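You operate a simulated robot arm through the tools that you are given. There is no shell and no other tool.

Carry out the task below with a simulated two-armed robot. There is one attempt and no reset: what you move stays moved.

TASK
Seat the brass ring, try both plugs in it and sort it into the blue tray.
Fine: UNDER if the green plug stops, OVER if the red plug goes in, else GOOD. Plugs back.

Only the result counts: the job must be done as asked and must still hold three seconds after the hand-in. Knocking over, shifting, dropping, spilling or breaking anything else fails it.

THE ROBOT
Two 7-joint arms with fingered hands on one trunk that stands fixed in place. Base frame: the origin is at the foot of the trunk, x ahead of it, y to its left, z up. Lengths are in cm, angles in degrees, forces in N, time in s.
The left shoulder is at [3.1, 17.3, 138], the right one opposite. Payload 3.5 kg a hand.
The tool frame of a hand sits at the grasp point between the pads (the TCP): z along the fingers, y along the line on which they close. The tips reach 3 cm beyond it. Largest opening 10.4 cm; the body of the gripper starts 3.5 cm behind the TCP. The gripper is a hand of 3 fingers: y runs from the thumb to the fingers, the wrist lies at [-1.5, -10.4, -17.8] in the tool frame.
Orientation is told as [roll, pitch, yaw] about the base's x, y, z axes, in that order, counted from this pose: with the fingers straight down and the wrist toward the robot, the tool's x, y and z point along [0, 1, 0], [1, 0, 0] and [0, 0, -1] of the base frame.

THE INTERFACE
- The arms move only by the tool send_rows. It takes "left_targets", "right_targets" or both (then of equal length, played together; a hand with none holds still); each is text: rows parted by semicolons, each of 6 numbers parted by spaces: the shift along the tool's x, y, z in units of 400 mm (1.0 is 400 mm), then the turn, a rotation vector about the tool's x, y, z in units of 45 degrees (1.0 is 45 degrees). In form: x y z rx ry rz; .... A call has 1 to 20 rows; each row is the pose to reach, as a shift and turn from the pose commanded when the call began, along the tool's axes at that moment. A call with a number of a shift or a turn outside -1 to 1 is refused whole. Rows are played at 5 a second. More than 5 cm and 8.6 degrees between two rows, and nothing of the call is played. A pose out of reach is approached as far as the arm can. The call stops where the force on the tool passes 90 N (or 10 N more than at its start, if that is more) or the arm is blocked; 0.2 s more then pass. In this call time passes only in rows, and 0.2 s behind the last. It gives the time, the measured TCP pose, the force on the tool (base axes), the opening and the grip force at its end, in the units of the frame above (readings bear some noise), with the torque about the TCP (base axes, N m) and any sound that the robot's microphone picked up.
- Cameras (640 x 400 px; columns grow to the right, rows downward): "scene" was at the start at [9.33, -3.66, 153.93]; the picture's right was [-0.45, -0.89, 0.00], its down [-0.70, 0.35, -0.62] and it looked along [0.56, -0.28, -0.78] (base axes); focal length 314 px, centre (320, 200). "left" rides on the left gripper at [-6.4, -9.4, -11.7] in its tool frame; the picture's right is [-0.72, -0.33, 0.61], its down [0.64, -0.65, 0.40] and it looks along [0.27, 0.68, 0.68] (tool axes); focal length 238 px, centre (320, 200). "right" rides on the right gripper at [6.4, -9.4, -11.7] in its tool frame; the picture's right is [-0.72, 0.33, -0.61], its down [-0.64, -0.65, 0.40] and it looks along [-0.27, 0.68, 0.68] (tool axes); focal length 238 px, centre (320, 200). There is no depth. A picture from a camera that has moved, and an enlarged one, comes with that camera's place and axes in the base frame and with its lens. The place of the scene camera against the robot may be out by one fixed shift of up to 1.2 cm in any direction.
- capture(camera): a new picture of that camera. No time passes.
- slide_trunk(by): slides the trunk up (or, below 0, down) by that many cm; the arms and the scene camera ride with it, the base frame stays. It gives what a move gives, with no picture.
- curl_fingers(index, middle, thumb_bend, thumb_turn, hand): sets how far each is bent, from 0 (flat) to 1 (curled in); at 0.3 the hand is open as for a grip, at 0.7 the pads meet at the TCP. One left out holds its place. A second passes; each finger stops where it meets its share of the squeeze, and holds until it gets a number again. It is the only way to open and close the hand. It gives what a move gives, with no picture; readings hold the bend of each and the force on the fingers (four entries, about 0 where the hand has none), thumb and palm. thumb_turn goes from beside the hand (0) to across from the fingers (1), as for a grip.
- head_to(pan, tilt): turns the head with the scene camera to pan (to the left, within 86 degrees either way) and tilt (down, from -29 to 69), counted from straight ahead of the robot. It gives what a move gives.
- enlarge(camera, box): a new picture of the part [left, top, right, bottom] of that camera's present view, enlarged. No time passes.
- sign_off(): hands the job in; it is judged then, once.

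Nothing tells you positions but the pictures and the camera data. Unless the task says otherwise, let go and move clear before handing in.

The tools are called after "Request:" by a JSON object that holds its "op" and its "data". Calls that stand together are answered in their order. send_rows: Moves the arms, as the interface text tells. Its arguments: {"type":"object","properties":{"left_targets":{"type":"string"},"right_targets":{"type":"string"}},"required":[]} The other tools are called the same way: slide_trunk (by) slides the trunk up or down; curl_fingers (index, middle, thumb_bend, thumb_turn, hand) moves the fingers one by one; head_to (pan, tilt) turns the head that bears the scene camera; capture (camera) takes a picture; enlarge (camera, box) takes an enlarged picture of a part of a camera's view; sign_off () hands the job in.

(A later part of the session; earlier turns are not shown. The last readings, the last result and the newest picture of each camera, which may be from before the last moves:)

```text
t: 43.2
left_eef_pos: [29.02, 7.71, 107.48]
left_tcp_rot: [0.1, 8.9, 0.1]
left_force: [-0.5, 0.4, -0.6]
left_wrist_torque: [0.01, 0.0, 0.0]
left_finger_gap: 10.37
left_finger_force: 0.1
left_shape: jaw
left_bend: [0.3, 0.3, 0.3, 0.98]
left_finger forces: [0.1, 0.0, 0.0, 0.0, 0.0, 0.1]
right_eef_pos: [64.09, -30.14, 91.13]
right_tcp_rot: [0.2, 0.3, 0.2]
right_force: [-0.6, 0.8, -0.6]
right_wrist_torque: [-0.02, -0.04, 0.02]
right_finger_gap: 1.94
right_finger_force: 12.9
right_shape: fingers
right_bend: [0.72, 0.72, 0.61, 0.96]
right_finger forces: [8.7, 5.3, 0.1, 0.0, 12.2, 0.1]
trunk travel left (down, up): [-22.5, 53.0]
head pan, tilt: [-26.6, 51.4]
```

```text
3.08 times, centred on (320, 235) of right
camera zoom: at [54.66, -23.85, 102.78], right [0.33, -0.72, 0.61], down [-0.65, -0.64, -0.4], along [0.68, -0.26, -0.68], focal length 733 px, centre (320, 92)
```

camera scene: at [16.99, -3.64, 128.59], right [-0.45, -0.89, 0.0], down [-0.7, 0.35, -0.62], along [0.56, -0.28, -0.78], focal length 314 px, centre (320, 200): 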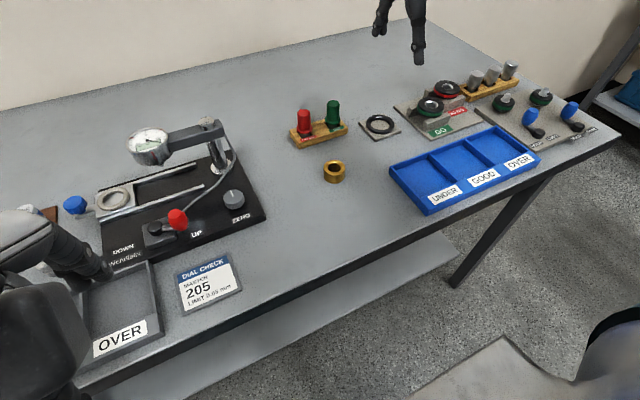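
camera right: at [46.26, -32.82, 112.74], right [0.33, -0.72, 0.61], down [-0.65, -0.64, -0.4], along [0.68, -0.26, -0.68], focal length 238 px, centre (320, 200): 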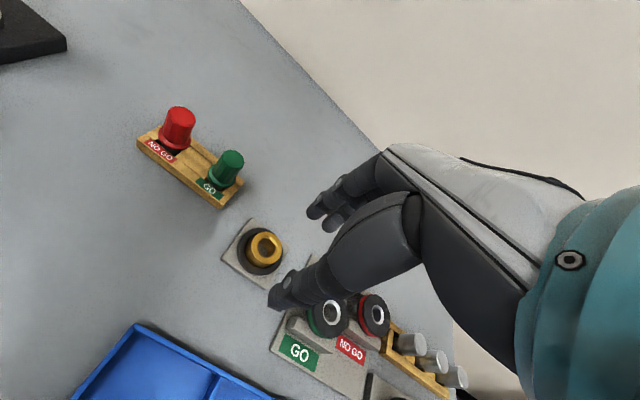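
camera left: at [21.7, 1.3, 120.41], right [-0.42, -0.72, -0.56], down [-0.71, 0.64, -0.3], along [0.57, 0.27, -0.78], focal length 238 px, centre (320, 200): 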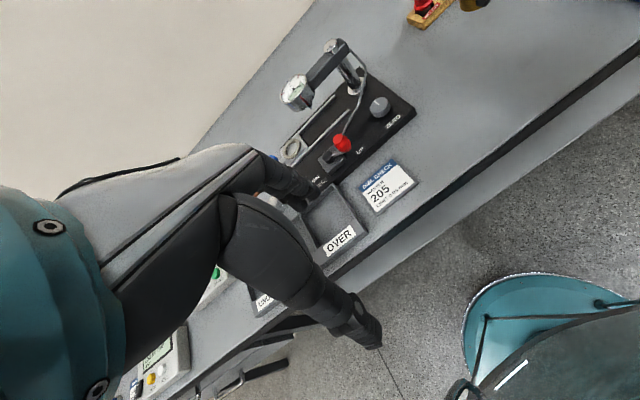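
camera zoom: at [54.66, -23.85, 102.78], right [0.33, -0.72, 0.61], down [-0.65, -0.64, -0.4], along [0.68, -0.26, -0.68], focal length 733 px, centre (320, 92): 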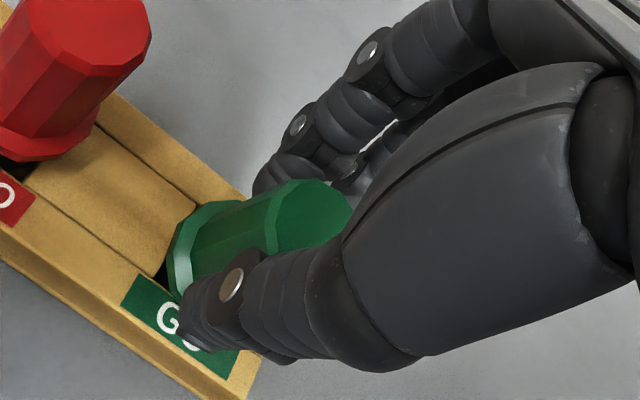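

The grip is even now. I'll lift the plug straight up.

Request:
{"op": "send_rows", "data": {"right_targets": "0 0 -0.02 0 0 0; 0 0 -0.06 0 0 0; 0 0 -0.11 0 0 0; 0 0 -0.16 0 0 0; 0 0 -0.2 0 0 0; 0 0 -0.2 0 0 0"}}

Request:
{"op": "enlarge", "data": {"camera": "right", "box": [200, 150, 400, 320]}}

Request:
{"op": "enlarge", "data": {"camera": "scene", "box": [280, 55, 400, 145]}}

```text
t: 44.6
left_eef_pos: [29.09, 7.8, 107.34]
left_tcp_rot: [0.1, 8.9, 0.1]
left_force: [0.3, -0.3, -1.0]
left_wrist_torque: [0.0, 0.02, 0.0]
left_finger_gap: 10.42
left_finger_force: 0.1
left_shape: jaw
left_bend: [0.3, 0.3, 0.3, 0.98]
left_finger forces: [0.0, 0.0, 0.0, 0.0, 0.0, 0.0]
right_eef_pos: [63.94, -30.35, 99.05]
right_tcp_rot: [0.2, 0.1, 0.1]
right_force: [-0.3, 0.2, -2.2]
right_wrist_torque: [0.0, 0.0, -0.04]
right_finger_gap: 1.92
right_finger_force: 12.7
right_shape: fingers
right_bend: [0.72, 0.73, 0.61, 0.96]
right_finger forces: [8.6, 5.3, 0.1, 0.0, 12.1, 0.1]
trunk travel left (down, up): [-22.5, 53.0]
head pan, tilt: [-26.6, 51.4]
```

```text
2.35 times, centred on (300, 235) of right
camera zoom: at [54.69, -23.96, 110.85], right [0.33, -0.72, 0.61], down [-0.65, -0.64, -0.4], along [0.68, -0.26, -0.68], focal length 561 px, centre (367, 118)
```

zoom: 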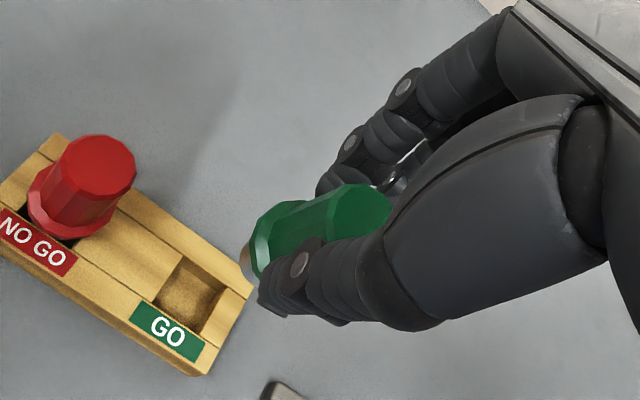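

```text
4.44 times, centred on (340, 100) of scene
camera zoom: at [17.03, -3.66, 128.58], right [-0.45, -0.89, 0.0], down [-0.7, 0.35, -0.62], along [0.56, -0.28, -0.78], focal length 1394 px, centre (231, 644)
```

zoom: 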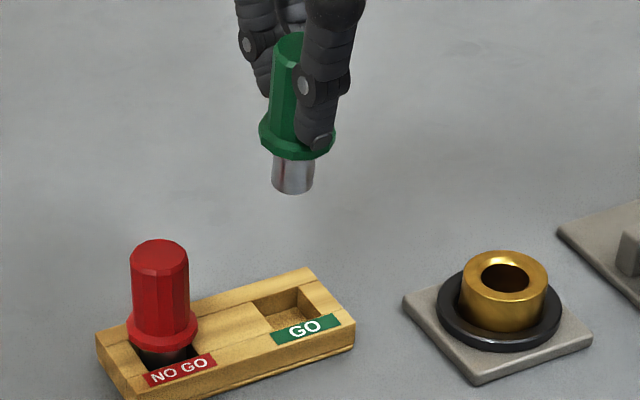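

The plug is held upright and its steel gauge end is visible. I'll carry it over the seated ring.

Request:
{"op": "send_rows", "data": {"right_targets": "-0.06 -0.03 0 0 0 0; -0.12 -0.06 0 0 0 0; -0.18 -0.09 0 0 0 0; -0.23 -0.11 0.02 0 0 0; -0.23 -0.11 0.05 0 0 0; -0.23 -0.11 0.08 0 0 0; -0.23 -0.11 0.08 0 0 0"}}

Request:
{"op": "enlarge", "data": {"camera": "right", "box": [200, 170, 360, 300]}}

Request:
{"op": "enlarge", "data": {"camera": "scene", "box": [350, 80, 430, 135]}}

```text
t: 46.2
left_eef_pos: [29.09, 7.72, 107.42]
left_tcp_rot: [0.2, 8.9, 0.0]
left_force: [0.4, 0.1, 0.1]
left_wrist_torque: [0.01, -0.01, -0.02]
left_finger_gap: 10.39
left_finger_force: 0.2
left_shape: jaw
left_bend: [0.3, 0.3, 0.3, 0.98]
left_finger forces: [0.1, 0.0, 0.1, 0.0, 0.0, 0.0]
right_eef_pos: [59.77, -39.33, 95.88]
right_tcp_rot: [0.1, 0.2, 0.2]
right_force: [0.2, 0.0, -1.6]
right_wrist_torque: [-0.01, -0.03, -0.02]
right_finger_gap: 1.94
right_finger_force: 12.5
right_shape: fingers
right_bend: [0.72, 0.73, 0.61, 0.96]
right_finger forces: [8.6, 5.2, 0.1, 0.1, 12.0, 0.1]
trunk travel left (down, up): [-22.5, 53.0]
head pan, tilt: [-26.6, 51.4]
```

```text
3.08 times, centred on (280, 235) of right
camera zoom: at [50.38, -33.08, 107.72], right [0.33, -0.72, 0.61], down [-0.65, -0.64, -0.4], along [0.68, -0.26, -0.68], focal length 733 px, centre (443, 92)
```

zoom: 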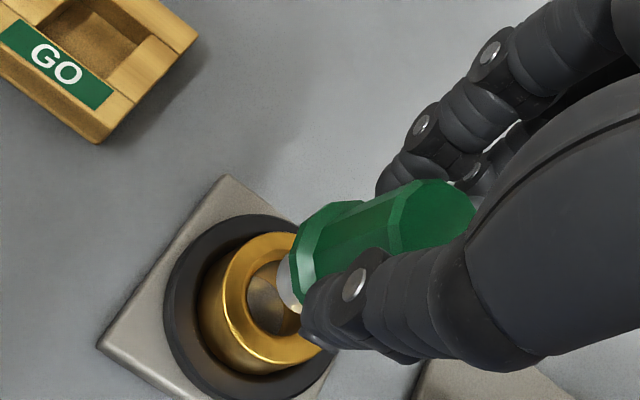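

```text
7.27 times, centred on (390, 108) of scene
camera zoom: at [17.01, -3.66, 128.58], right [-0.45, -0.89, 0.0], down [-0.7, 0.35, -0.62], along [0.56, -0.28, -0.78], focal length 2281 px, centre (-189, 873)
```

zoom: 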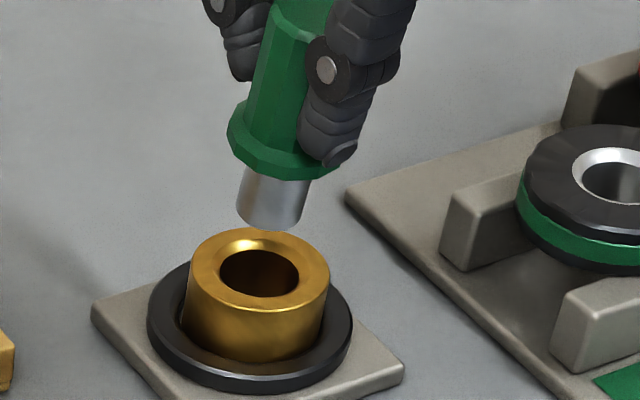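

The plug is vertical and both views put it nearly over the bore. I'll lower to just above the ring and check.

Request:
{"op": "send_rows", "data": {"right_targets": "0 0 0.015 0 0 0; 0 0 0.03 0 0 0; 0 0 0.035 0 0 0; 0 0 0.035 0 0 0"}}

Request:
{"op": "enlarge", "data": {"camera": "right", "box": [200, 170, 360, 300]}}

Request:
{"op": "enlarge", "data": {"camera": "scene", "box": [350, 80, 430, 135]}}

```text
t: 47.2
left_eef_pos: [29.01, 7.73, 107.34]
left_tcp_rot: [0.1, 8.9, 0.1]
left_force: [0.7, 0.4, 0.2]
left_wrist_torque: [-0.01, 0.02, -0.03]
left_finger_gap: 10.39
left_finger_force: 0.1
left_shape: jaw
left_bend: [0.3, 0.3, 0.3, 0.98]
left_finger forces: [0.1, 0.0, 0.1, 0.0, 0.1, 0.1]
right_eef_pos: [59.64, -39.52, 94.4]
right_tcp_rot: [0.2, 0.2, 0.2]
right_force: [0.1, -0.2, -1.7]
right_wrist_torque: [-0.01, -0.02, 0.04]
right_finger_gap: 1.96
right_finger_force: 13.4
right_shape: fingers
right_bend: [0.72, 0.73, 0.61, 0.96]
right_finger forces: [8.7, 5.2, 0.0, 0.0, 12.0, 0.1]
trunk travel left (down, up): [-22.5, 53.0]
head pan, tilt: [-26.6, 51.4]
```

```text
3.08 times, centred on (280, 235) of right
camera zoom: at [50.35, -33.15, 106.25], right [0.33, -0.72, 0.61], down [-0.65, -0.64, -0.4], along [0.68, -0.26, -0.68], focal length 733 px, centre (443, 92)
```

zoom: 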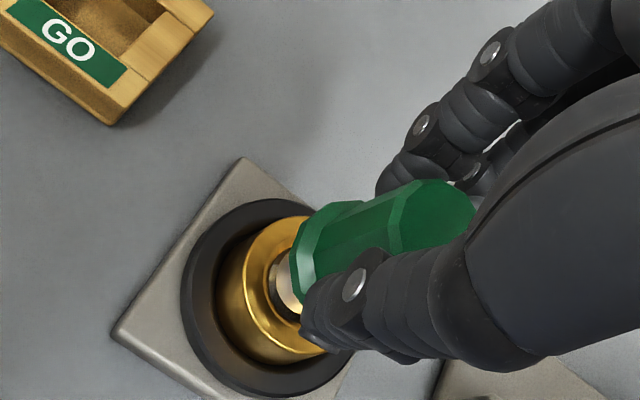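

```text
7.27 times, centred on (390, 108) of scene
camera zoom: at [17.02, -3.66, 128.58], right [-0.45, -0.89, 0.0], down [-0.7, 0.35, -0.62], along [0.56, -0.28, -0.78], focal length 2281 px, centre (-189, 873)
```

zoom: 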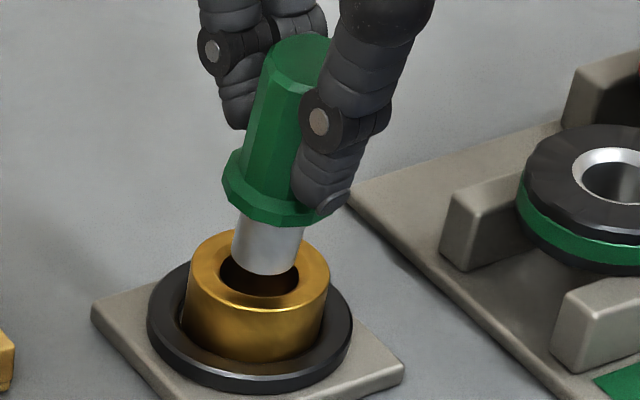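

Request:
{"op": "send_rows", "data": {"right_targets": "0.0025 0 0.006 0 0 0; 0.0025 0 0.0125 0 0 0; 0.0025 0 0.0125 0 0 0"}}

Request:
{"op": "enlarge", "data": {"camera": "scene", "box": [350, 80, 430, 135]}}

Request:
{"op": "enlarge", "data": {"camera": "right", "box": [200, 170, 360, 300]}}

```text
t: 48.0
left_eef_pos: [29.05, 7.77, 107.38]
left_tcp_rot: [0.1, 8.9, 0.2]
left_force: [-0.2, 1.0, 0.2]
left_wrist_torque: [0.01, -0.04, 0.0]
left_finger_gap: 10.38
left_finger_force: 0.0
left_shape: jaw
left_bend: [0.3, 0.3, 0.3, 0.98]
left_finger forces: [0.0, 0.0, 0.1, 0.0, 0.0, 0.0]
right_eef_pos: [59.73, -39.28, 93.91]
right_tcp_rot: [0.1, 0.2, 0.2]
right_force: [1.0, -0.7, -0.9]
right_wrist_torque: [0.0, -0.07, 0.0]
right_finger_gap: 1.95
right_finger_force: 13.0
right_shape: fingers
right_bend: [0.72, 0.73, 0.61, 0.96]
right_finger forces: [8.7, 5.2, 0.0, 0.0, 12.0, 0.1]
trunk travel left (down, up): [-22.5, 53.0]
head pan, tilt: [-26.6, 51.4]
```

```text
7.27 times, centred on (390, 108) of scene
camera zoom: at [17.02, -3.66, 128.58], right [-0.45, -0.89, 0.0], down [-0.7, 0.35, -0.62], along [0.56, -0.28, -0.78], focal length 2281 px, centre (-189, 873)
```

zoom: 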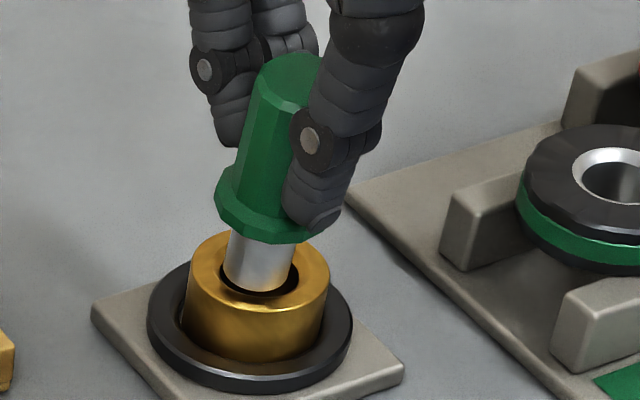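

```text
3.08 times, centred on (280, 235) of right
camera zoom: at [50.38, -33.0, 105.72], right [0.33, -0.72, 0.61], down [-0.65, -0.64, -0.4], along [0.68, -0.26, -0.68], focal length 733 px, centre (443, 92)
```

zoom: 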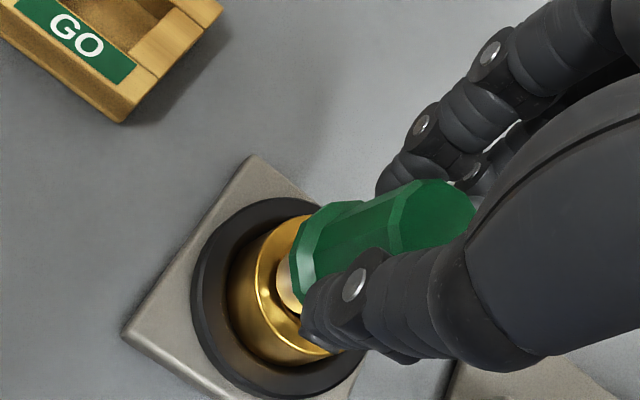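

Request:
{"op": "send_rows", "data": {"right_targets": "0 0 0.005 0 0 0; 0 0 0.01 0 0 0; 0 0 0.01 0 0 0"}}

Request:
{"op": "enlarge", "data": {"camera": "scene", "box": [350, 80, 430, 135]}}

```text
t: 48.8
left_eef_pos: [29.03, 7.79, 107.48]
left_tcp_rot: [0.1, 8.8, 0.0]
left_force: [-0.7, 0.9, 0.7]
left_wrist_torque: [0.0, 0.0, 0.02]
left_finger_gap: 10.42
left_finger_force: 0.0
left_shape: jaw
left_bend: [0.3, 0.3, 0.3, 0.98]
left_finger forces: [0.0, 0.0, 0.1, 0.1, 0.1, 0.0]
right_eef_pos: [59.82, -39.08, 93.66]
right_tcp_rot: [0.2, 0.1, 0.2]
right_force: [1.0, -1.6, 5.1]
right_wrist_torque: [-0.04, 0.06, 0.02]
right_finger_gap: 1.92
right_finger_force: 14.7
right_shape: fingers
right_bend: [0.72, 0.73, 0.61, 0.96]
right_finger forces: [8.9, 7.1, 0.0, 0.0, 12.3, 0.0]
trunk travel left (down, up): [-22.5, 53.0]
head pan, tilt: [-26.6, 51.4]
```

```text
7.27 times, centred on (390, 108) of scene
camera zoom: at [16.97, -3.63, 128.6], right [-0.45, -0.89, 0.0], down [-0.7, 0.35, -0.62], along [0.56, -0.28, -0.78], focal length 2281 px, centre (-189, 873)
```

zoom: 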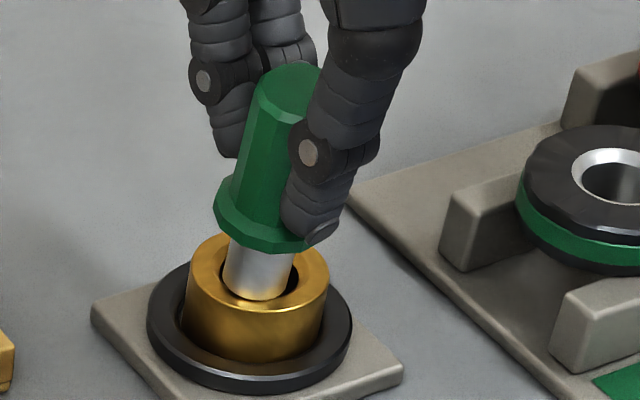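

The plug touched at the bore's lead-in at about 7 N. I'll nudge slightly along the contact force and keep pressing gently.

Request:
{"op": "send_rows", "data": {"right_targets": "-0.002 0.001 0 0 0 0; -0.002 0.001 0.003 0 0 0; -0.002 0.001 0.005 0 0 0; -0.002 0.001 0.005 0 0 0"}}

Request:
{"op": "enlarge", "data": {"camera": "scene", "box": [350, 80, 430, 135]}}

Request:
{"op": "enlarge", "data": {"camera": "right", "box": [220, 190, 330, 290]}}

```text
t: 49.8
left_eef_pos: [29.0, 7.76, 107.48]
left_tcp_rot: [0.0, 8.8, 0.1]
left_force: [-0.2, 0.0, 0.9]
left_wrist_torque: [0.01, -0.03, -0.03]
left_finger_gap: 10.4
left_finger_force: 0.0
left_shape: jaw
left_bend: [0.3, 0.3, 0.3, 0.98]
left_finger forces: [0.0, 0.0, 0.0, 0.0, 0.1, 0.0]
right_eef_pos: [59.59, -39.32, 93.46]
right_tcp_rot: [0.1, -0.1, 0.2]
right_force: [2.1, -0.3, 10.7]
right_wrist_torque: [-0.02, 0.02, 0.0]
right_finger_gap: 1.9
right_finger_force: 14.4
right_shape: fingers
right_bend: [0.73, 0.73, 0.61, 0.96]
right_finger forces: [10.6, 6.9, 0.1, 0.1, 12.4, 0.1]
trunk travel left (down, up): [-22.5, 53.0]
head pan, tilt: [-26.6, 51.4]
```

```text
7.27 times, centred on (390, 108) of scene
camera zoom: at [16.94, -3.59, 128.6], right [-0.45, -0.89, 0.0], down [-0.7, 0.35, -0.62], along [0.56, -0.28, -0.78], focal length 2281 px, centre (-189, 873)
```

zoom: 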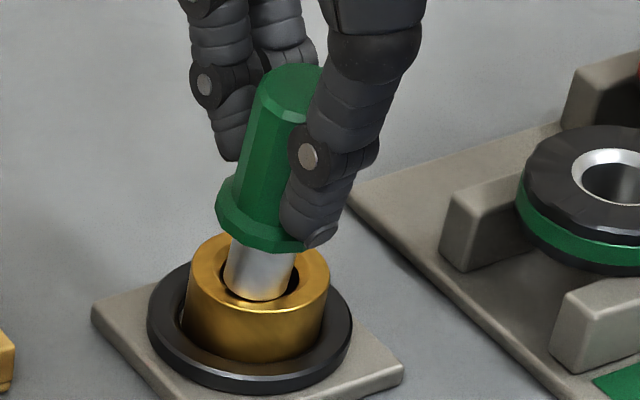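

```text
4.00 times, centred on (275, 240) of right
camera zoom: at [50.33, -33.03, 105.27], right [0.33, -0.72, 0.61], down [-0.65, -0.64, -0.41], along [0.68, -0.26, -0.68], focal length 953 px, centre (500, 40)
```

zoom: 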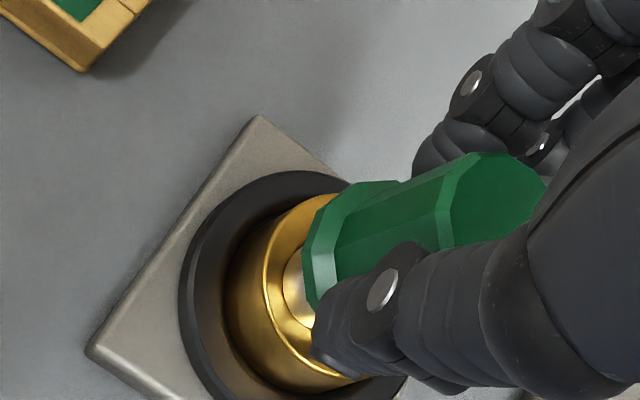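

Request:
{"op": "send_rows", "data": {"right_targets": "0 0.0015 0 0 0 0; 0 0.003 0 0 0 0; 0 0.003 0 0 0 0"}}

Request:
{"op": "enlarge", "data": {"camera": "scene", "box": [360, 95, 410, 130]}}

```text
t: 50.6
left_eef_pos: [28.97, 7.78, 107.39]
left_tcp_rot: [0.0, 8.8, 0.1]
left_force: [0.6, 1.0, 0.7]
left_wrist_torque: [0.01, 0.02, -0.02]
left_finger_gap: 10.35
left_finger_force: 0.2
left_shape: jaw
left_bend: [0.3, 0.3, 0.3, 0.98]
left_finger forces: [0.0, 0.0, 0.0, 0.0, 0.1, 0.1]
right_eef_pos: [59.76, -39.28, 93.48]
right_tcp_rot: [0.1, 0.1, 0.2]
right_force: [1.9, -0.3, 11.8]
right_wrist_torque: [0.02, 0.05, 0.02]
right_finger_gap: 1.89
right_finger_force: 14.9
right_shape: fingers
right_bend: [0.73, 0.73, 0.61, 0.96]
right_finger forces: [10.5, 6.7, 0.1, 0.0, 12.5, 0.0]
trunk travel left (down, up): [-22.5, 53.0]
head pan, tilt: [-26.6, 51.4]
```

```text
11.43 times, centred on (385, 112) of scene
camera zoom: at [16.93, -3.59, 128.6], right [-0.45, -0.89, 0.0], down [-0.7, 0.35, -0.62], along [0.56, -0.28, -0.78], focal length 3584 px, centre (-423, 1200)
```

zoom: 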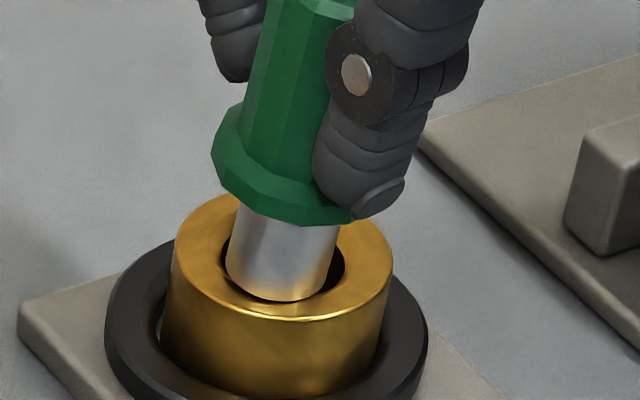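

Request:
{"op": "send_rows", "data": {"right_targets": "0 0.002 0 0 0 0; 0 0.004 0 0 0 0; 0 0.005 0 0 0 0"}}

Request:
{"op": "enlarge", "data": {"camera": "scene", "box": [360, 95, 410, 130]}}

```text
t: 51.4
left_eef_pos: [28.92, 7.86, 107.4]
left_tcp_rot: [0.0, 8.8, 0.0]
left_force: [-0.8, -0.9, 1.0]
left_wrist_torque: [-0.03, 0.04, 0.04]
left_finger_gap: 10.37
left_finger_force: 0.1
left_shape: jaw
left_bend: [0.3, 0.3, 0.3, 0.98]
left_finger forces: [0.1, 0.0, 0.0, 0.0, 0.1, 0.1]
right_eef_pos: [59.93, -39.38, 93.35]
right_tcp_rot: [0.1, 0.1, 0.2]
right_force: [0.1, 0.1, 9.4]
right_wrist_torque: [0.08, 0.16, 0.0]
right_finger_gap: 1.87
right_finger_force: 14.1
right_shape: fingers
right_bend: [0.73, 0.73, 0.61, 0.96]
right_finger forces: [9.3, 6.2, 0.1, 0.0, 12.6, 0.0]
trunk travel left (down, up): [-22.5, 53.0]
head pan, tilt: [-26.6, 51.4]
```

```text
11.43 times, centred on (385, 112) of scene
camera zoom: at [16.93, -3.59, 128.6], right [-0.45, -0.89, 0.0], down [-0.7, 0.35, -0.62], along [0.56, -0.28, -0.78], focal length 3584 px, centre (-423, 1200)
```

zoom: 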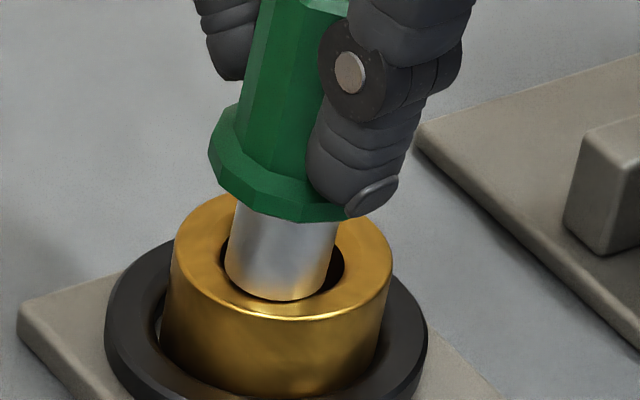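

Request:
{"op": "send_rows", "data": {"right_targets": "0 -0.001 0.003 0 0 0; 0 -0.001 0.005 0 0 0; 0 -0.001 0.005 0 0 0"}}

Request:
{"op": "enlarge", "data": {"camera": "scene", "box": [360, 95, 410, 130]}}

```text
t: 52.2
left_eef_pos: [28.99, 7.7, 107.5]
left_tcp_rot: [0.1, 8.8, 0.1]
left_force: [0.7, -0.8, 0.2]
left_wrist_torque: [0.01, -0.01, -0.01]
left_finger_gap: 10.38
left_finger_force: 0.1
left_shape: jaw
left_bend: [0.3, 0.3, 0.3, 0.98]
left_finger forces: [0.0, 0.0, 0.0, 0.0, 0.0, 0.0]
right_eef_pos: [59.87, -39.44, 93.29]
right_tcp_rot: [0.1, 0.0, 0.3]
right_force: [2.8, 0.9, 13.4]
right_wrist_torque: [0.08, 0.1, 0.0]
right_finger_gap: 1.87
right_finger_force: 15.3
right_shape: fingers
right_bend: [0.73, 0.73, 0.61, 0.96]
right_finger forces: [10.7, 6.6, 0.0, 0.1, 12.7, 0.0]
trunk travel left (down, up): [-22.5, 53.0]
head pan, tilt: [-26.6, 51.4]
```

```text
11.43 times, centred on (385, 112) of scene
camera zoom: at [16.91, -3.57, 128.61], right [-0.45, -0.89, 0.0], down [-0.7, 0.35, -0.62], along [0.56, -0.28, -0.78], focal length 3584 px, centre (-423, 1200)
```

zoom: 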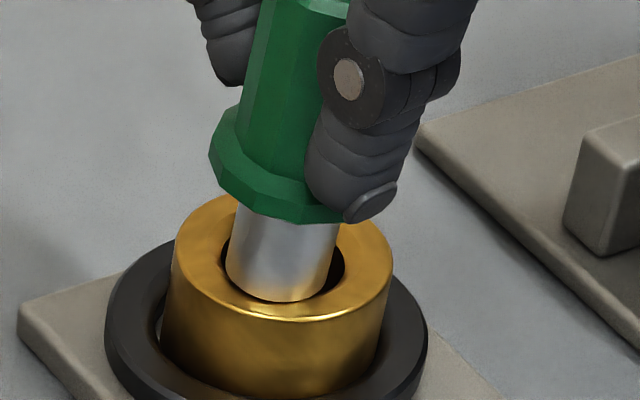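

The plug stops about 0.3 cm in. To tell a tight bore from misalignment, I'll back the plug off and inspect the empty bore closely.

Request:
{"op": "send_rows", "data": {"right_targets": "0 -0.001 -0.01 0 0 0; 0 -0.002 -0.03 0 0 0; 0 -0.002 -0.06 0 0 0; 0 -0.002 -0.1 0 0 0; 0 -0.05 -0.13 0 0 0; 0 -0.1 -0.13 0 0 0; 0 -0.1 -0.13 0 0 0"}}

Request:
{"op": "enlarge", "data": {"camera": "scene", "box": [360, 95, 410, 130]}}

Request:
{"op": "enlarge", "data": {"camera": "right", "box": [240, 190, 320, 260]}}

Request:
{"op": "capture", "data": {"camera": "right"}}

```text
t: 53.8
left_eef_pos: [29.05, 7.77, 107.4]
left_tcp_rot: [0.2, 8.9, 0.1]
left_force: [0.5, -0.7, 0.3]
left_wrist_torque: [-0.02, 0.01, 0.01]
left_finger_gap: 10.38
left_finger_force: 0.1
left_shape: jaw
left_bend: [0.3, 0.3, 0.3, 0.98]
left_finger forces: [0.0, 0.1, 0.0, 0.0, 0.0, 0.0]
right_eef_pos: [55.95, -39.18, 98.21]
right_tcp_rot: [0.2, 0.2, 0.2]
right_force: [-0.2, 0.4, -1.7]
right_wrist_torque: [0.0, 0.03, 0.0]
right_finger_gap: 1.91
right_finger_force: 12.7
right_shape: fingers
right_bend: [0.73, 0.73, 0.61, 0.96]
right_finger forces: [8.7, 5.5, 0.0, 0.1, 12.0, 0.0]
trunk travel left (down, up): [-22.5, 53.0]
head pan, tilt: [-26.6, 51.4]
```

```text
11.43 times, centred on (385, 112) of scene
camera zoom: at [17.03, -3.66, 128.58], right [-0.45, -0.89, 0.0], down [-0.7, 0.35, -0.62], along [0.56, -0.28, -0.78], focal length 3584 px, centre (-423, 1200)
```

zoom: 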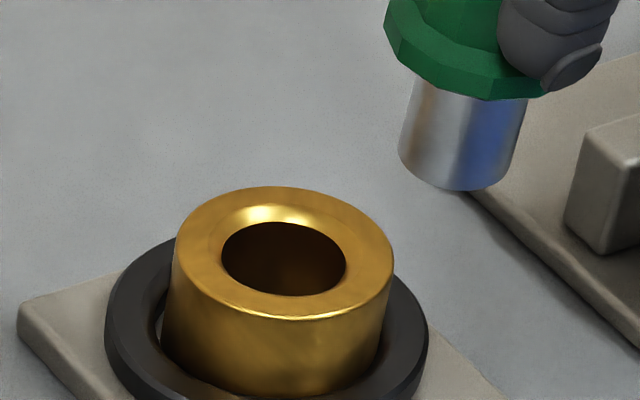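

```text
5.71 times, centred on (280, 225) of right
camera zoom: at [46.68, -33.0, 110.12], right [0.33, -0.72, 0.61], down [-0.65, -0.64, -0.4], along [0.68, -0.26, -0.68], focal length 1362 px, centre (549, 57)
```

zoom: 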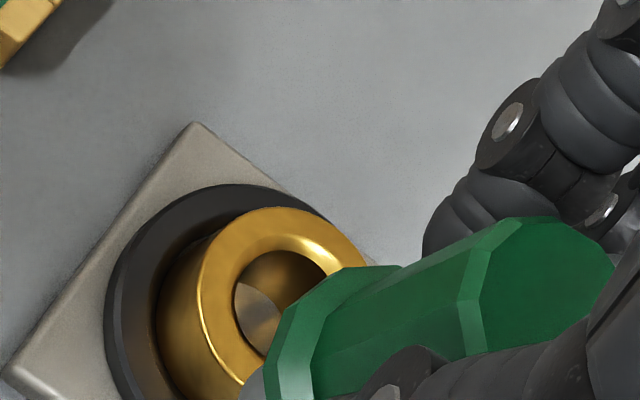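

```text
taken
camera right: at [46.68, -33.0, 110.12], right [0.33, -0.72, 0.61], down [-0.65, -0.64, -0.4], along [0.68, -0.26, -0.68], focal length 238 px, centre (320, 200)
```

right: 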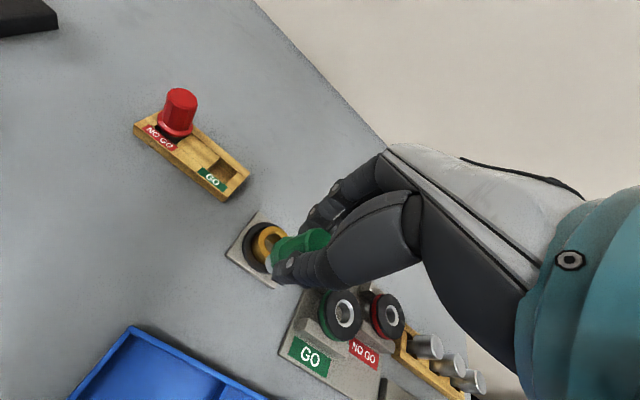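

The image shows the gauge rim resting on the front chamfer, so it was misaligned by 2–3 mm toward the robot and not too tight. I'll come back in about 0.25 cm further out.

Request:
{"op": "send_rows", "data": {"right_targets": "0 0.05 0.01 0 0 0; -0.002 0.0983 0.03 0 0 0; -0.002 0.0983 0.07 0 0 0; -0.002 0.0983 0.0975 0 0 0; -0.002 0.0983 0.0975 0 0 0"}}

Request:
{"op": "enlarge", "data": {"camera": "scene", "box": [360, 95, 410, 130]}}

Request:
{"op": "enlarge", "data": {"camera": "right", "box": [240, 190, 320, 260]}}

```text
t: 55.0
left_eef_pos: [29.04, 7.78, 107.35]
left_tcp_rot: [0.1, 8.9, 0.2]
left_force: [-1.2, -0.1, 0.7]
left_wrist_torque: [0.0, 0.0, 0.01]
left_finger_gap: 10.37
left_finger_force: 0.1
left_shape: jaw
left_bend: [0.3, 0.3, 0.3, 0.98]
left_finger forces: [0.1, 0.1, 0.0, 0.1, 0.0, 0.0]
right_eef_pos: [59.89, -39.38, 94.37]
right_tcp_rot: [0.1, 0.2, 0.2]
right_force: [-0.4, -0.4, -1.6]
right_wrist_torque: [0.01, 0.01, 0.0]
right_finger_gap: 1.91
right_finger_force: 12.8
right_shape: fingers
right_bend: [0.73, 0.73, 0.61, 0.96]
right_finger forces: [8.7, 5.5, 0.0, 0.0, 12.1, 0.1]
trunk travel left (down, up): [-22.5, 53.0]
head pan, tilt: [-26.6, 51.4]
```

```text
11.43 times, centred on (385, 112) of scene
camera zoom: at [17.02, -3.66, 128.58], right [-0.45, -0.89, 0.0], down [-0.7, 0.35, -0.62], along [0.56, -0.28, -0.78], focal length 3584 px, centre (-423, 1200)
```

zoom: 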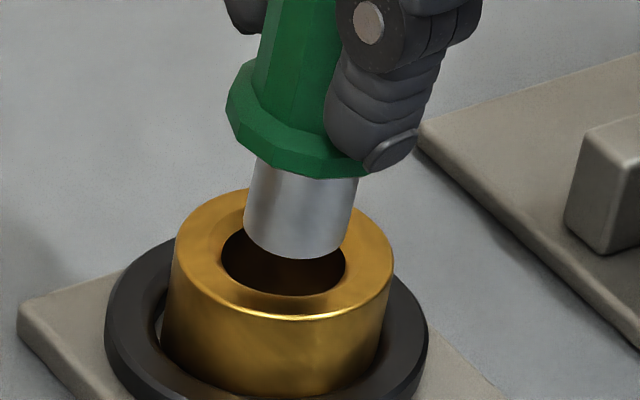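

```text
5.71 times, centred on (280, 225) of right
camera zoom: at [50.55, -33.19, 106.11], right [0.33, -0.72, 0.61], down [-0.65, -0.64, -0.4], along [0.68, -0.26, -0.68], focal length 1362 px, centre (549, 57)
```

zoom: 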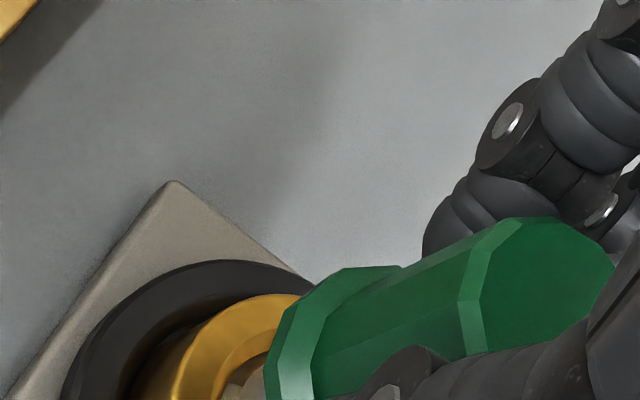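

Request:
{"op": "send_rows", "data": {"right_targets": "0.0005 0.001 0.007 0 0 0; 0.0005 0.001 0.014 0 0 0; 0.0005 0.001 0.0175 0 0 0; 0.0005 0.001 0.0175 0 0 0"}}

Request:
{"op": "enlarge", "data": {"camera": "scene", "box": [360, 95, 410, 130]}}

```text
t: 56.0
left_eef_pos: [29.11, 7.83, 107.41]
left_tcp_rot: [0.1, 8.9, 0.2]
left_force: [0.4, 0.6, 0.4]
left_wrist_torque: [-0.01, -0.04, -0.03]
left_finger_gap: 10.36
left_finger_force: 0.1
left_shape: jaw
left_bend: [0.3, 0.3, 0.3, 0.98]
left_finger forces: [0.0, 0.0, 0.0, 0.0, 0.0, 0.0]
right_eef_pos: [60.0, -39.59, 93.74]
right_tcp_rot: [0.2, 0.1, 0.1]
right_force: [-0.4, -0.3, -2.1]
right_wrist_torque: [0.0, -0.02, 0.01]
right_finger_gap: 1.91
right_finger_force: 13.3
right_shape: fingers
right_bend: [0.73, 0.73, 0.61, 0.96]
right_finger forces: [8.5, 5.5, 0.0, 0.0, 11.9, 0.0]
trunk travel left (down, up): [-22.5, 53.0]
head pan, tilt: [-26.6, 51.4]
```

```text
11.43 times, centred on (385, 112) of scene
camera zoom: at [17.02, -3.66, 128.58], right [-0.45, -0.89, 0.0], down [-0.7, 0.35, -0.62], along [0.56, -0.28, -0.78], focal length 3584 px, centre (-423, 1200)
```

zoom: 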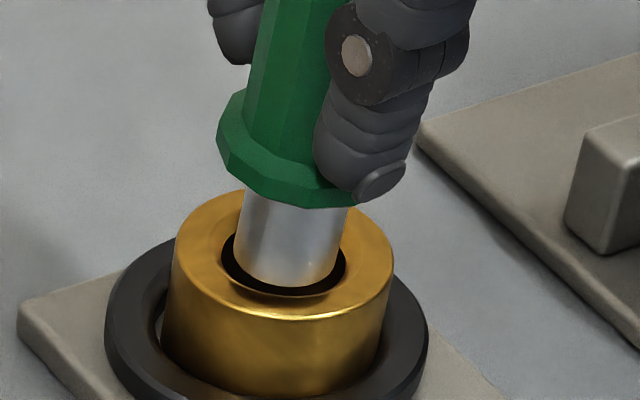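

The gauge end is now inside the bore outline, with a dark gap showing in front. I'll make a small correction and keep going down.

Request:
{"op": "send_rows", "data": {"right_targets": "0.002 0.001 0.003 0 0 0; 0.002 0.001 0.007 0 0 0; 0.002 0.001 0.01 0 0 0; 0.002 0.001 0.01 0 0 0"}}

Request:
{"op": "enlarge", "data": {"camera": "scene", "box": [360, 95, 410, 130]}}

```text
t: 57.0
left_eef_pos: [29.12, 7.8, 107.59]
left_tcp_rot: [0.1, 8.9, 0.2]
left_force: [0.0, 0.3, 0.1]
left_wrist_torque: [0.0, -0.03, 0.0]
left_finger_gap: 10.41
left_finger_force: 0.0
left_shape: jaw
left_bend: [0.3, 0.3, 0.3, 0.98]
left_finger forces: [0.0, 0.0, 0.1, 0.1, 0.0, 0.0]
right_eef_pos: [59.95, -39.3, 93.4]
right_tcp_rot: [0.2, 0.2, 0.2]
right_force: [1.4, 0.1, 3.5]
right_wrist_torque: [-0.04, 0.02, 0.01]
right_finger_gap: 1.86
right_finger_force: 13.7
right_shape: fingers
right_bend: [0.73, 0.73, 0.61, 0.96]
right_finger forces: [8.7, 6.3, 0.0, 0.0, 12.1, 0.1]
trunk travel left (down, up): [-22.5, 53.0]
head pan, tilt: [-26.6, 51.4]
```

```text
11.43 times, centred on (385, 112) of scene
camera zoom: at [16.99, -3.64, 128.59], right [-0.45, -0.89, 0.0], down [-0.7, 0.35, -0.62], along [0.56, -0.28, -0.78], focal length 3584 px, centre (-423, 1200)
```

zoom: 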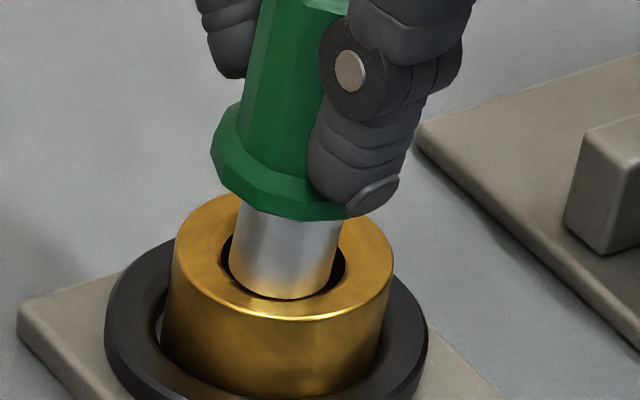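

Request:
{"op": "send_rows", "data": {"right_targets": "0 0.001 -0.003 0 0 0; 0 0.003 -0.003 0 0 0; 0 0.003 0.002 0 0 0; 0 0.003 0.004 0 0 0"}}

Request:
{"op": "enlarge", "data": {"camera": "scene", "box": [360, 95, 410, 130]}}

```text
t: 58.0
left_eef_pos: [29.05, 7.79, 107.4]
left_tcp_rot: [0.1, 8.8, 0.2]
left_force: [0.4, 0.0, -0.1]
left_wrist_torque: [-0.01, -0.01, 0.0]
left_finger_gap: 10.39
left_finger_force: 0.1
left_shape: jaw
left_bend: [0.3, 0.3, 0.3, 0.98]
left_finger forces: [0.0, 0.1, 0.0, 0.1, 0.1, 0.0]
right_eef_pos: [60.09, -39.38, 93.27]
right_tcp_rot: [0.2, 0.0, 0.2]
right_force: [-0.3, -0.8, 6.7]
right_wrist_torque: [0.02, 0.14, 0.02]
right_finger_gap: 1.89
right_finger_force: 13.9
right_shape: fingers
right_bend: [0.73, 0.73, 0.61, 0.96]
right_finger forces: [8.2, 6.7, 0.0, 0.0, 12.6, 0.1]
trunk travel left (down, up): [-22.5, 53.0]
head pan, tilt: [-26.6, 51.4]
```

```text
11.43 times, centred on (385, 112) of scene
camera zoom: at [16.94, -3.62, 128.61], right [-0.45, -0.89, 0.0], down [-0.7, 0.35, -0.62], along [0.56, -0.28, -0.78], focal length 3584 px, centre (-423, 1200)
```

zoom: 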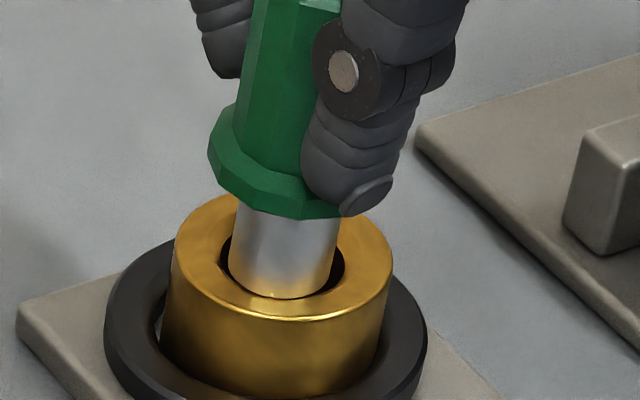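

Request:
{"op": "enlarge", "data": {"camera": "right", "box": [235, 205, 315, 275]}}

```text
5.71 times, centred on (275, 240) of right
camera zoom: at [50.7, -33.05, 105.13], right [0.33, -0.72, 0.61], down [-0.65, -0.64, -0.41], along [0.69, -0.26, -0.68], focal length 1362 px, centre (577, -29)
```

zoom: 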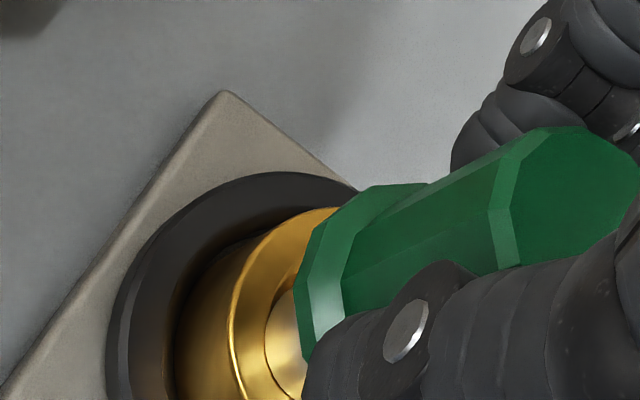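

Both cameras now agree the gauge sits about 0.3 cm off toward −x/+y on the chamfer. I'll lift slightly, shift the other way and lower again.

Request:
{"op": "send_rows", "data": {"right_targets": "0 0 -0.01 0 0 0; 0 0 -0.018 0 0 0; -0.0045 0.0032 -0.018 0 0 0; -0.0045 0.0032 -0.012 0 0 0; -0.0045 0.0032 -0.012 0 0 0"}}

Request:
{"op": "enlarge", "data": {"camera": "scene", "box": [360, 95, 410, 130]}}

Request:
{"op": "enlarge", "data": {"camera": "right", "box": [235, 205, 315, 275]}}

```text
t: 59.2
left_eef_pos: [29.1, 7.71, 107.33]
left_tcp_rot: [0.1, 8.9, 0.1]
left_force: [0.5, -0.4, -0.1]
left_wrist_torque: [-0.02, -0.02, 0.01]
left_finger_gap: 10.41
left_finger_force: 0.1
left_shape: jaw
left_bend: [0.3, 0.3, 0.3, 0.98]
left_finger forces: [0.0, 0.1, 0.0, 0.0, 0.0, 0.0]
right_eef_pos: [60.22, -39.47, 93.68]
right_tcp_rot: [0.2, 0.2, 0.2]
right_force: [0.4, 0.2, -2.1]
right_wrist_torque: [0.01, -0.01, 0.0]
right_finger_gap: 1.89
right_finger_force: 12.9
right_shape: fingers
right_bend: [0.73, 0.73, 0.61, 0.96]
right_finger forces: [8.6, 5.3, 0.1, 0.1, 12.0, 0.0]
trunk travel left (down, up): [-22.5, 53.0]
head pan, tilt: [-26.6, 51.4]
```

```text
11.43 times, centred on (385, 112) of scene
camera zoom: at [17.02, -3.66, 128.58], right [-0.45, -0.89, 0.0], down [-0.7, 0.35, -0.62], along [0.56, -0.28, -0.78], focal length 3584 px, centre (-423, 1200)
```

zoom: 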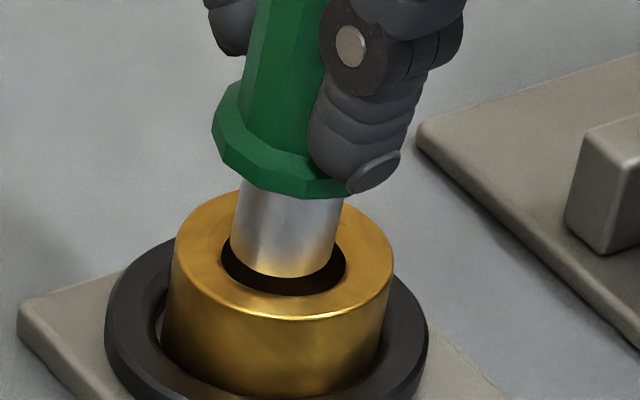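

```text
5.71 times, centred on (275, 240) of right
camera zoom: at [50.92, -33.23, 105.45], right [0.33, -0.72, 0.61], down [-0.65, -0.64, -0.4], along [0.68, -0.26, -0.68], focal length 1362 px, centre (577, -29)
```

zoom: 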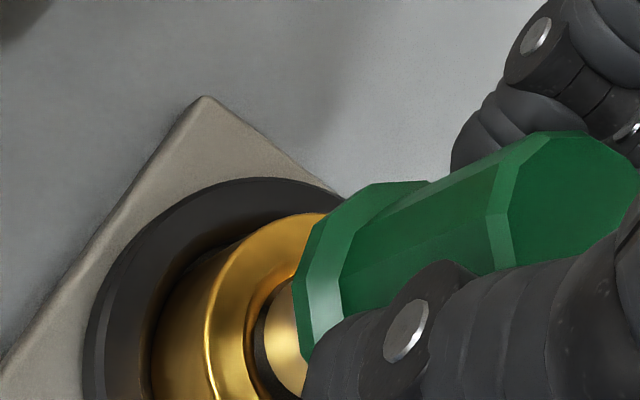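

Request:
{"op": "send_rows", "data": {"right_targets": "-0.001 0 0.004 0 0 0; -0.001 0 0.008 0 0 0; -0.001 0 0.012 0 0 0; -0.001 0 0.012 0 0 0"}}

Request:
{"op": "enlarge", "data": {"camera": "scene", "box": [360, 95, 410, 130]}}

Request:
{"op": "enlarge", "data": {"camera": "right", "box": [235, 205, 315, 275]}}

```text
t: 60.2
left_eef_pos: [29.08, 7.74, 107.44]
left_tcp_rot: [0.1, 8.9, 0.1]
left_force: [-0.7, 0.3, 0.7]
left_wrist_torque: [0.04, -0.02, 0.0]
left_finger_gap: 10.37
left_finger_force: 0.0
left_shape: jaw
left_bend: [0.3, 0.3, 0.3, 0.98]
left_finger forces: [0.0, 0.1, 0.1, 0.1, 0.0, 0.0]
right_eef_pos: [60.25, -39.54, 93.17]
right_tcp_rot: [0.2, 0.1, 0.2]
right_force: [0.8, -1.5, 1.7]
right_wrist_torque: [-0.05, -0.05, 0.02]
right_finger_gap: 1.89
right_finger_force: 14.1
right_shape: fingers
right_bend: [0.73, 0.73, 0.61, 0.96]
right_finger forces: [8.8, 6.7, 0.0, 0.0, 12.2, 0.1]
trunk travel left (down, up): [-22.5, 53.0]
head pan, tilt: [-26.6, 51.4]
```

```text
11.43 times, centred on (385, 112) of scene
camera zoom: at [17.01, -3.66, 128.59], right [-0.45, -0.89, 0.0], down [-0.7, 0.35, -0.62], along [0.56, -0.28, -0.78], focal length 3584 px, centre (-423, 1200)
```

zoom: 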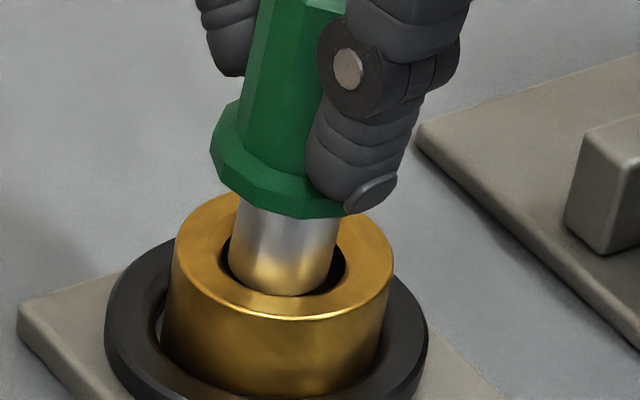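

```text
5.71 times, centred on (275, 240) of right
camera zoom: at [50.87, -33.25, 105.02], right [0.33, -0.72, 0.61], down [-0.65, -0.64, -0.41], along [0.68, -0.26, -0.68], focal length 1362 px, centre (577, -29)
```

zoom: 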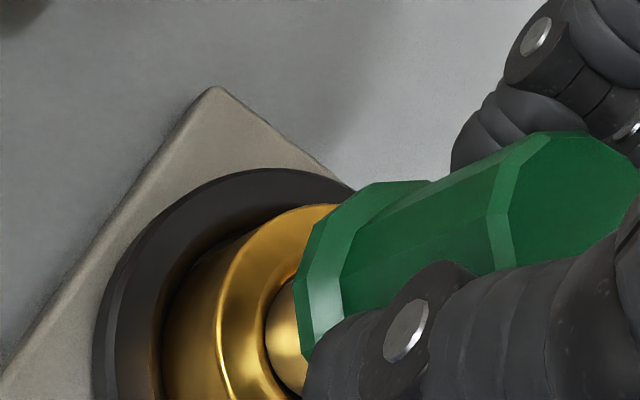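

Request:
{"op": "send_rows", "data": {"right_targets": "0 0 -0.006 0 0 0; -0.004 0.0015 -0.006 0 0 0; -0.004 0.0015 0 0 0 0; -0.004 0.0015 0.004 0 0 0; -0.004 0.0015 0.004 0 0 0"}}

Request:
{"op": "enlarge", "data": {"camera": "scene", "box": [360, 95, 410, 130]}}

Request:
{"op": "enlarge", "data": {"camera": "right", "box": [235, 205, 315, 275]}}

```text
t: 61.4
left_eef_pos: [29.12, 7.71, 107.45]
left_tcp_rot: [0.1, 8.9, 0.1]
left_force: [-0.3, 0.0, -0.2]
left_wrist_torque: [0.01, -0.02, 0.01]
left_finger_gap: 10.37
left_finger_force: 0.1
left_shape: jaw
left_bend: [0.3, 0.3, 0.3, 0.98]
left_finger forces: [0.0, 0.0, 0.0, 0.1, 0.0, 0.0]
right_eef_pos: [60.35, -39.68, 93.04]
right_tcp_rot: [0.3, 0.2, 0.2]
right_force: [-0.5, 0.4, -1.9]
right_wrist_torque: [0.03, 0.0, 0.01]
right_finger_gap: 1.92
right_finger_force: 13.5
right_shape: fingers
right_bend: [0.73, 0.73, 0.61, 0.96]
right_finger forces: [8.6, 5.6, 0.0, 0.0, 12.1, 0.1]
trunk travel left (down, up): [-22.5, 53.0]
head pan, tilt: [-26.6, 51.4]
```

```text
11.43 times, centred on (385, 112) of scene
camera zoom: at [17.02, -3.66, 128.58], right [-0.45, -0.89, 0.0], down [-0.7, 0.35, -0.62], along [0.56, -0.28, -0.78], focal length 3584 px, centre (-423, 1200)
```

zoom: 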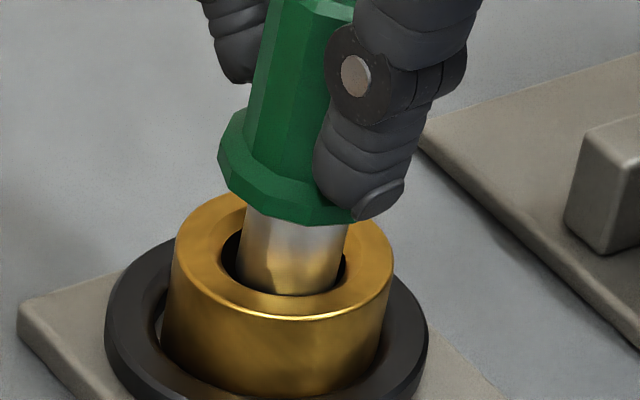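

```text
5.71 times, centred on (275, 240) of right
camera zoom: at [50.92, -33.46, 104.81], right [0.33, -0.72, 0.61], down [-0.65, -0.64, -0.4], along [0.68, -0.26, -0.68], focal length 1362 px, centre (577, -29)
```

zoom: 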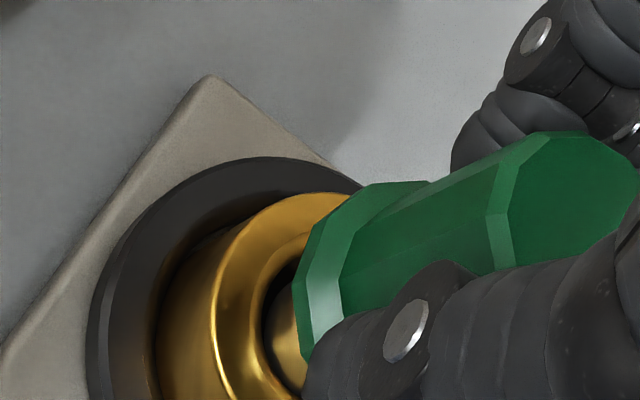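

No contact now, and the plug is deeper than before. I'll continue down.

Request:
{"op": "send_rows", "data": {"right_targets": "0.0015 0.0005 0.004 0 0 0; 0.0015 0.0005 0.008 0 0 0; 0.0015 0.0005 0.01 0 0 0; 0.0015 0.0005 0.01 0 0 0"}}

Request:
{"op": "enlarge", "data": {"camera": "scene", "box": [360, 95, 410, 130]}}

Request:
{"op": "enlarge", "data": {"camera": "right", "box": [235, 205, 315, 275]}}

```text
t: 62.4
left_eef_pos: [29.1, 7.7, 107.48]
left_tcp_rot: [0.1, 8.9, 0.2]
left_force: [-0.3, -0.2, 0.8]
left_wrist_torque: [-0.02, -0.02, -0.02]
left_finger_gap: 10.39
left_finger_force: 0.1
left_shape: jaw
left_bend: [0.3, 0.3, 0.3, 0.98]
left_finger forces: [0.0, 0.0, 0.0, 0.1, 0.0, 0.0]
right_eef_pos: [60.3, -39.62, 92.56]
right_tcp_rot: [0.1, 0.2, 0.2]
right_force: [0.4, -0.2, -0.9]
right_wrist_torque: [0.01, 0.05, 0.01]
right_finger_gap: 1.9
right_finger_force: 13.1
right_shape: fingers
right_bend: [0.73, 0.73, 0.61, 0.96]
right_finger forces: [8.7, 5.6, 0.0, 0.1, 12.1, 0.0]
trunk travel left (down, up): [-22.5, 53.0]
head pan, tilt: [-26.6, 51.4]
```

```text
11.43 times, centred on (385, 112) of scene
camera zoom: at [17.02, -3.66, 128.58], right [-0.45, -0.89, 0.0], down [-0.7, 0.35, -0.62], along [0.56, -0.28, -0.78], focal length 3584 px, centre (-423, 1200)
```

zoom: 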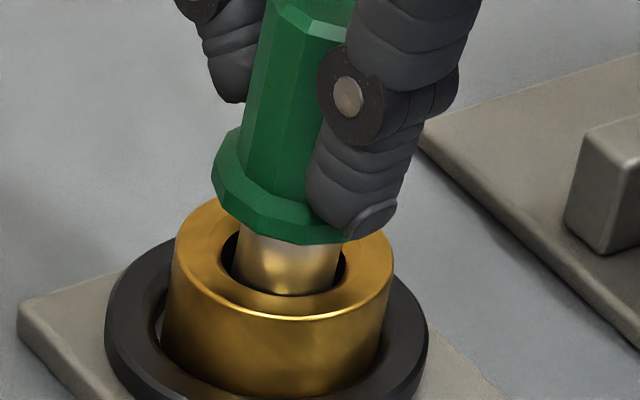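

```text
5.71 times, centred on (275, 240) of right
camera zoom: at [50.95, -33.41, 104.41], right [0.33, -0.72, 0.61], down [-0.65, -0.64, -0.4], along [0.68, -0.26, -0.68], focal length 1362 px, centre (577, -29)
```

zoom: 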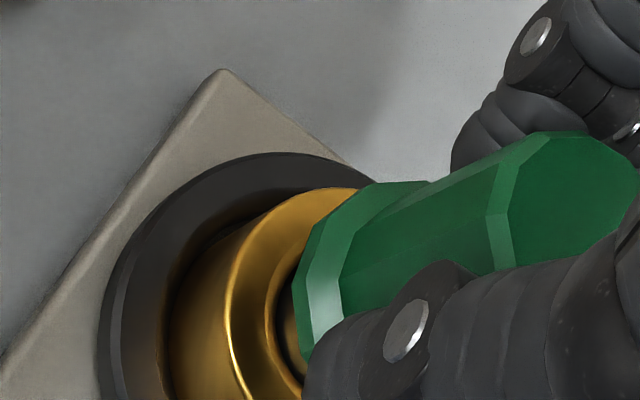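

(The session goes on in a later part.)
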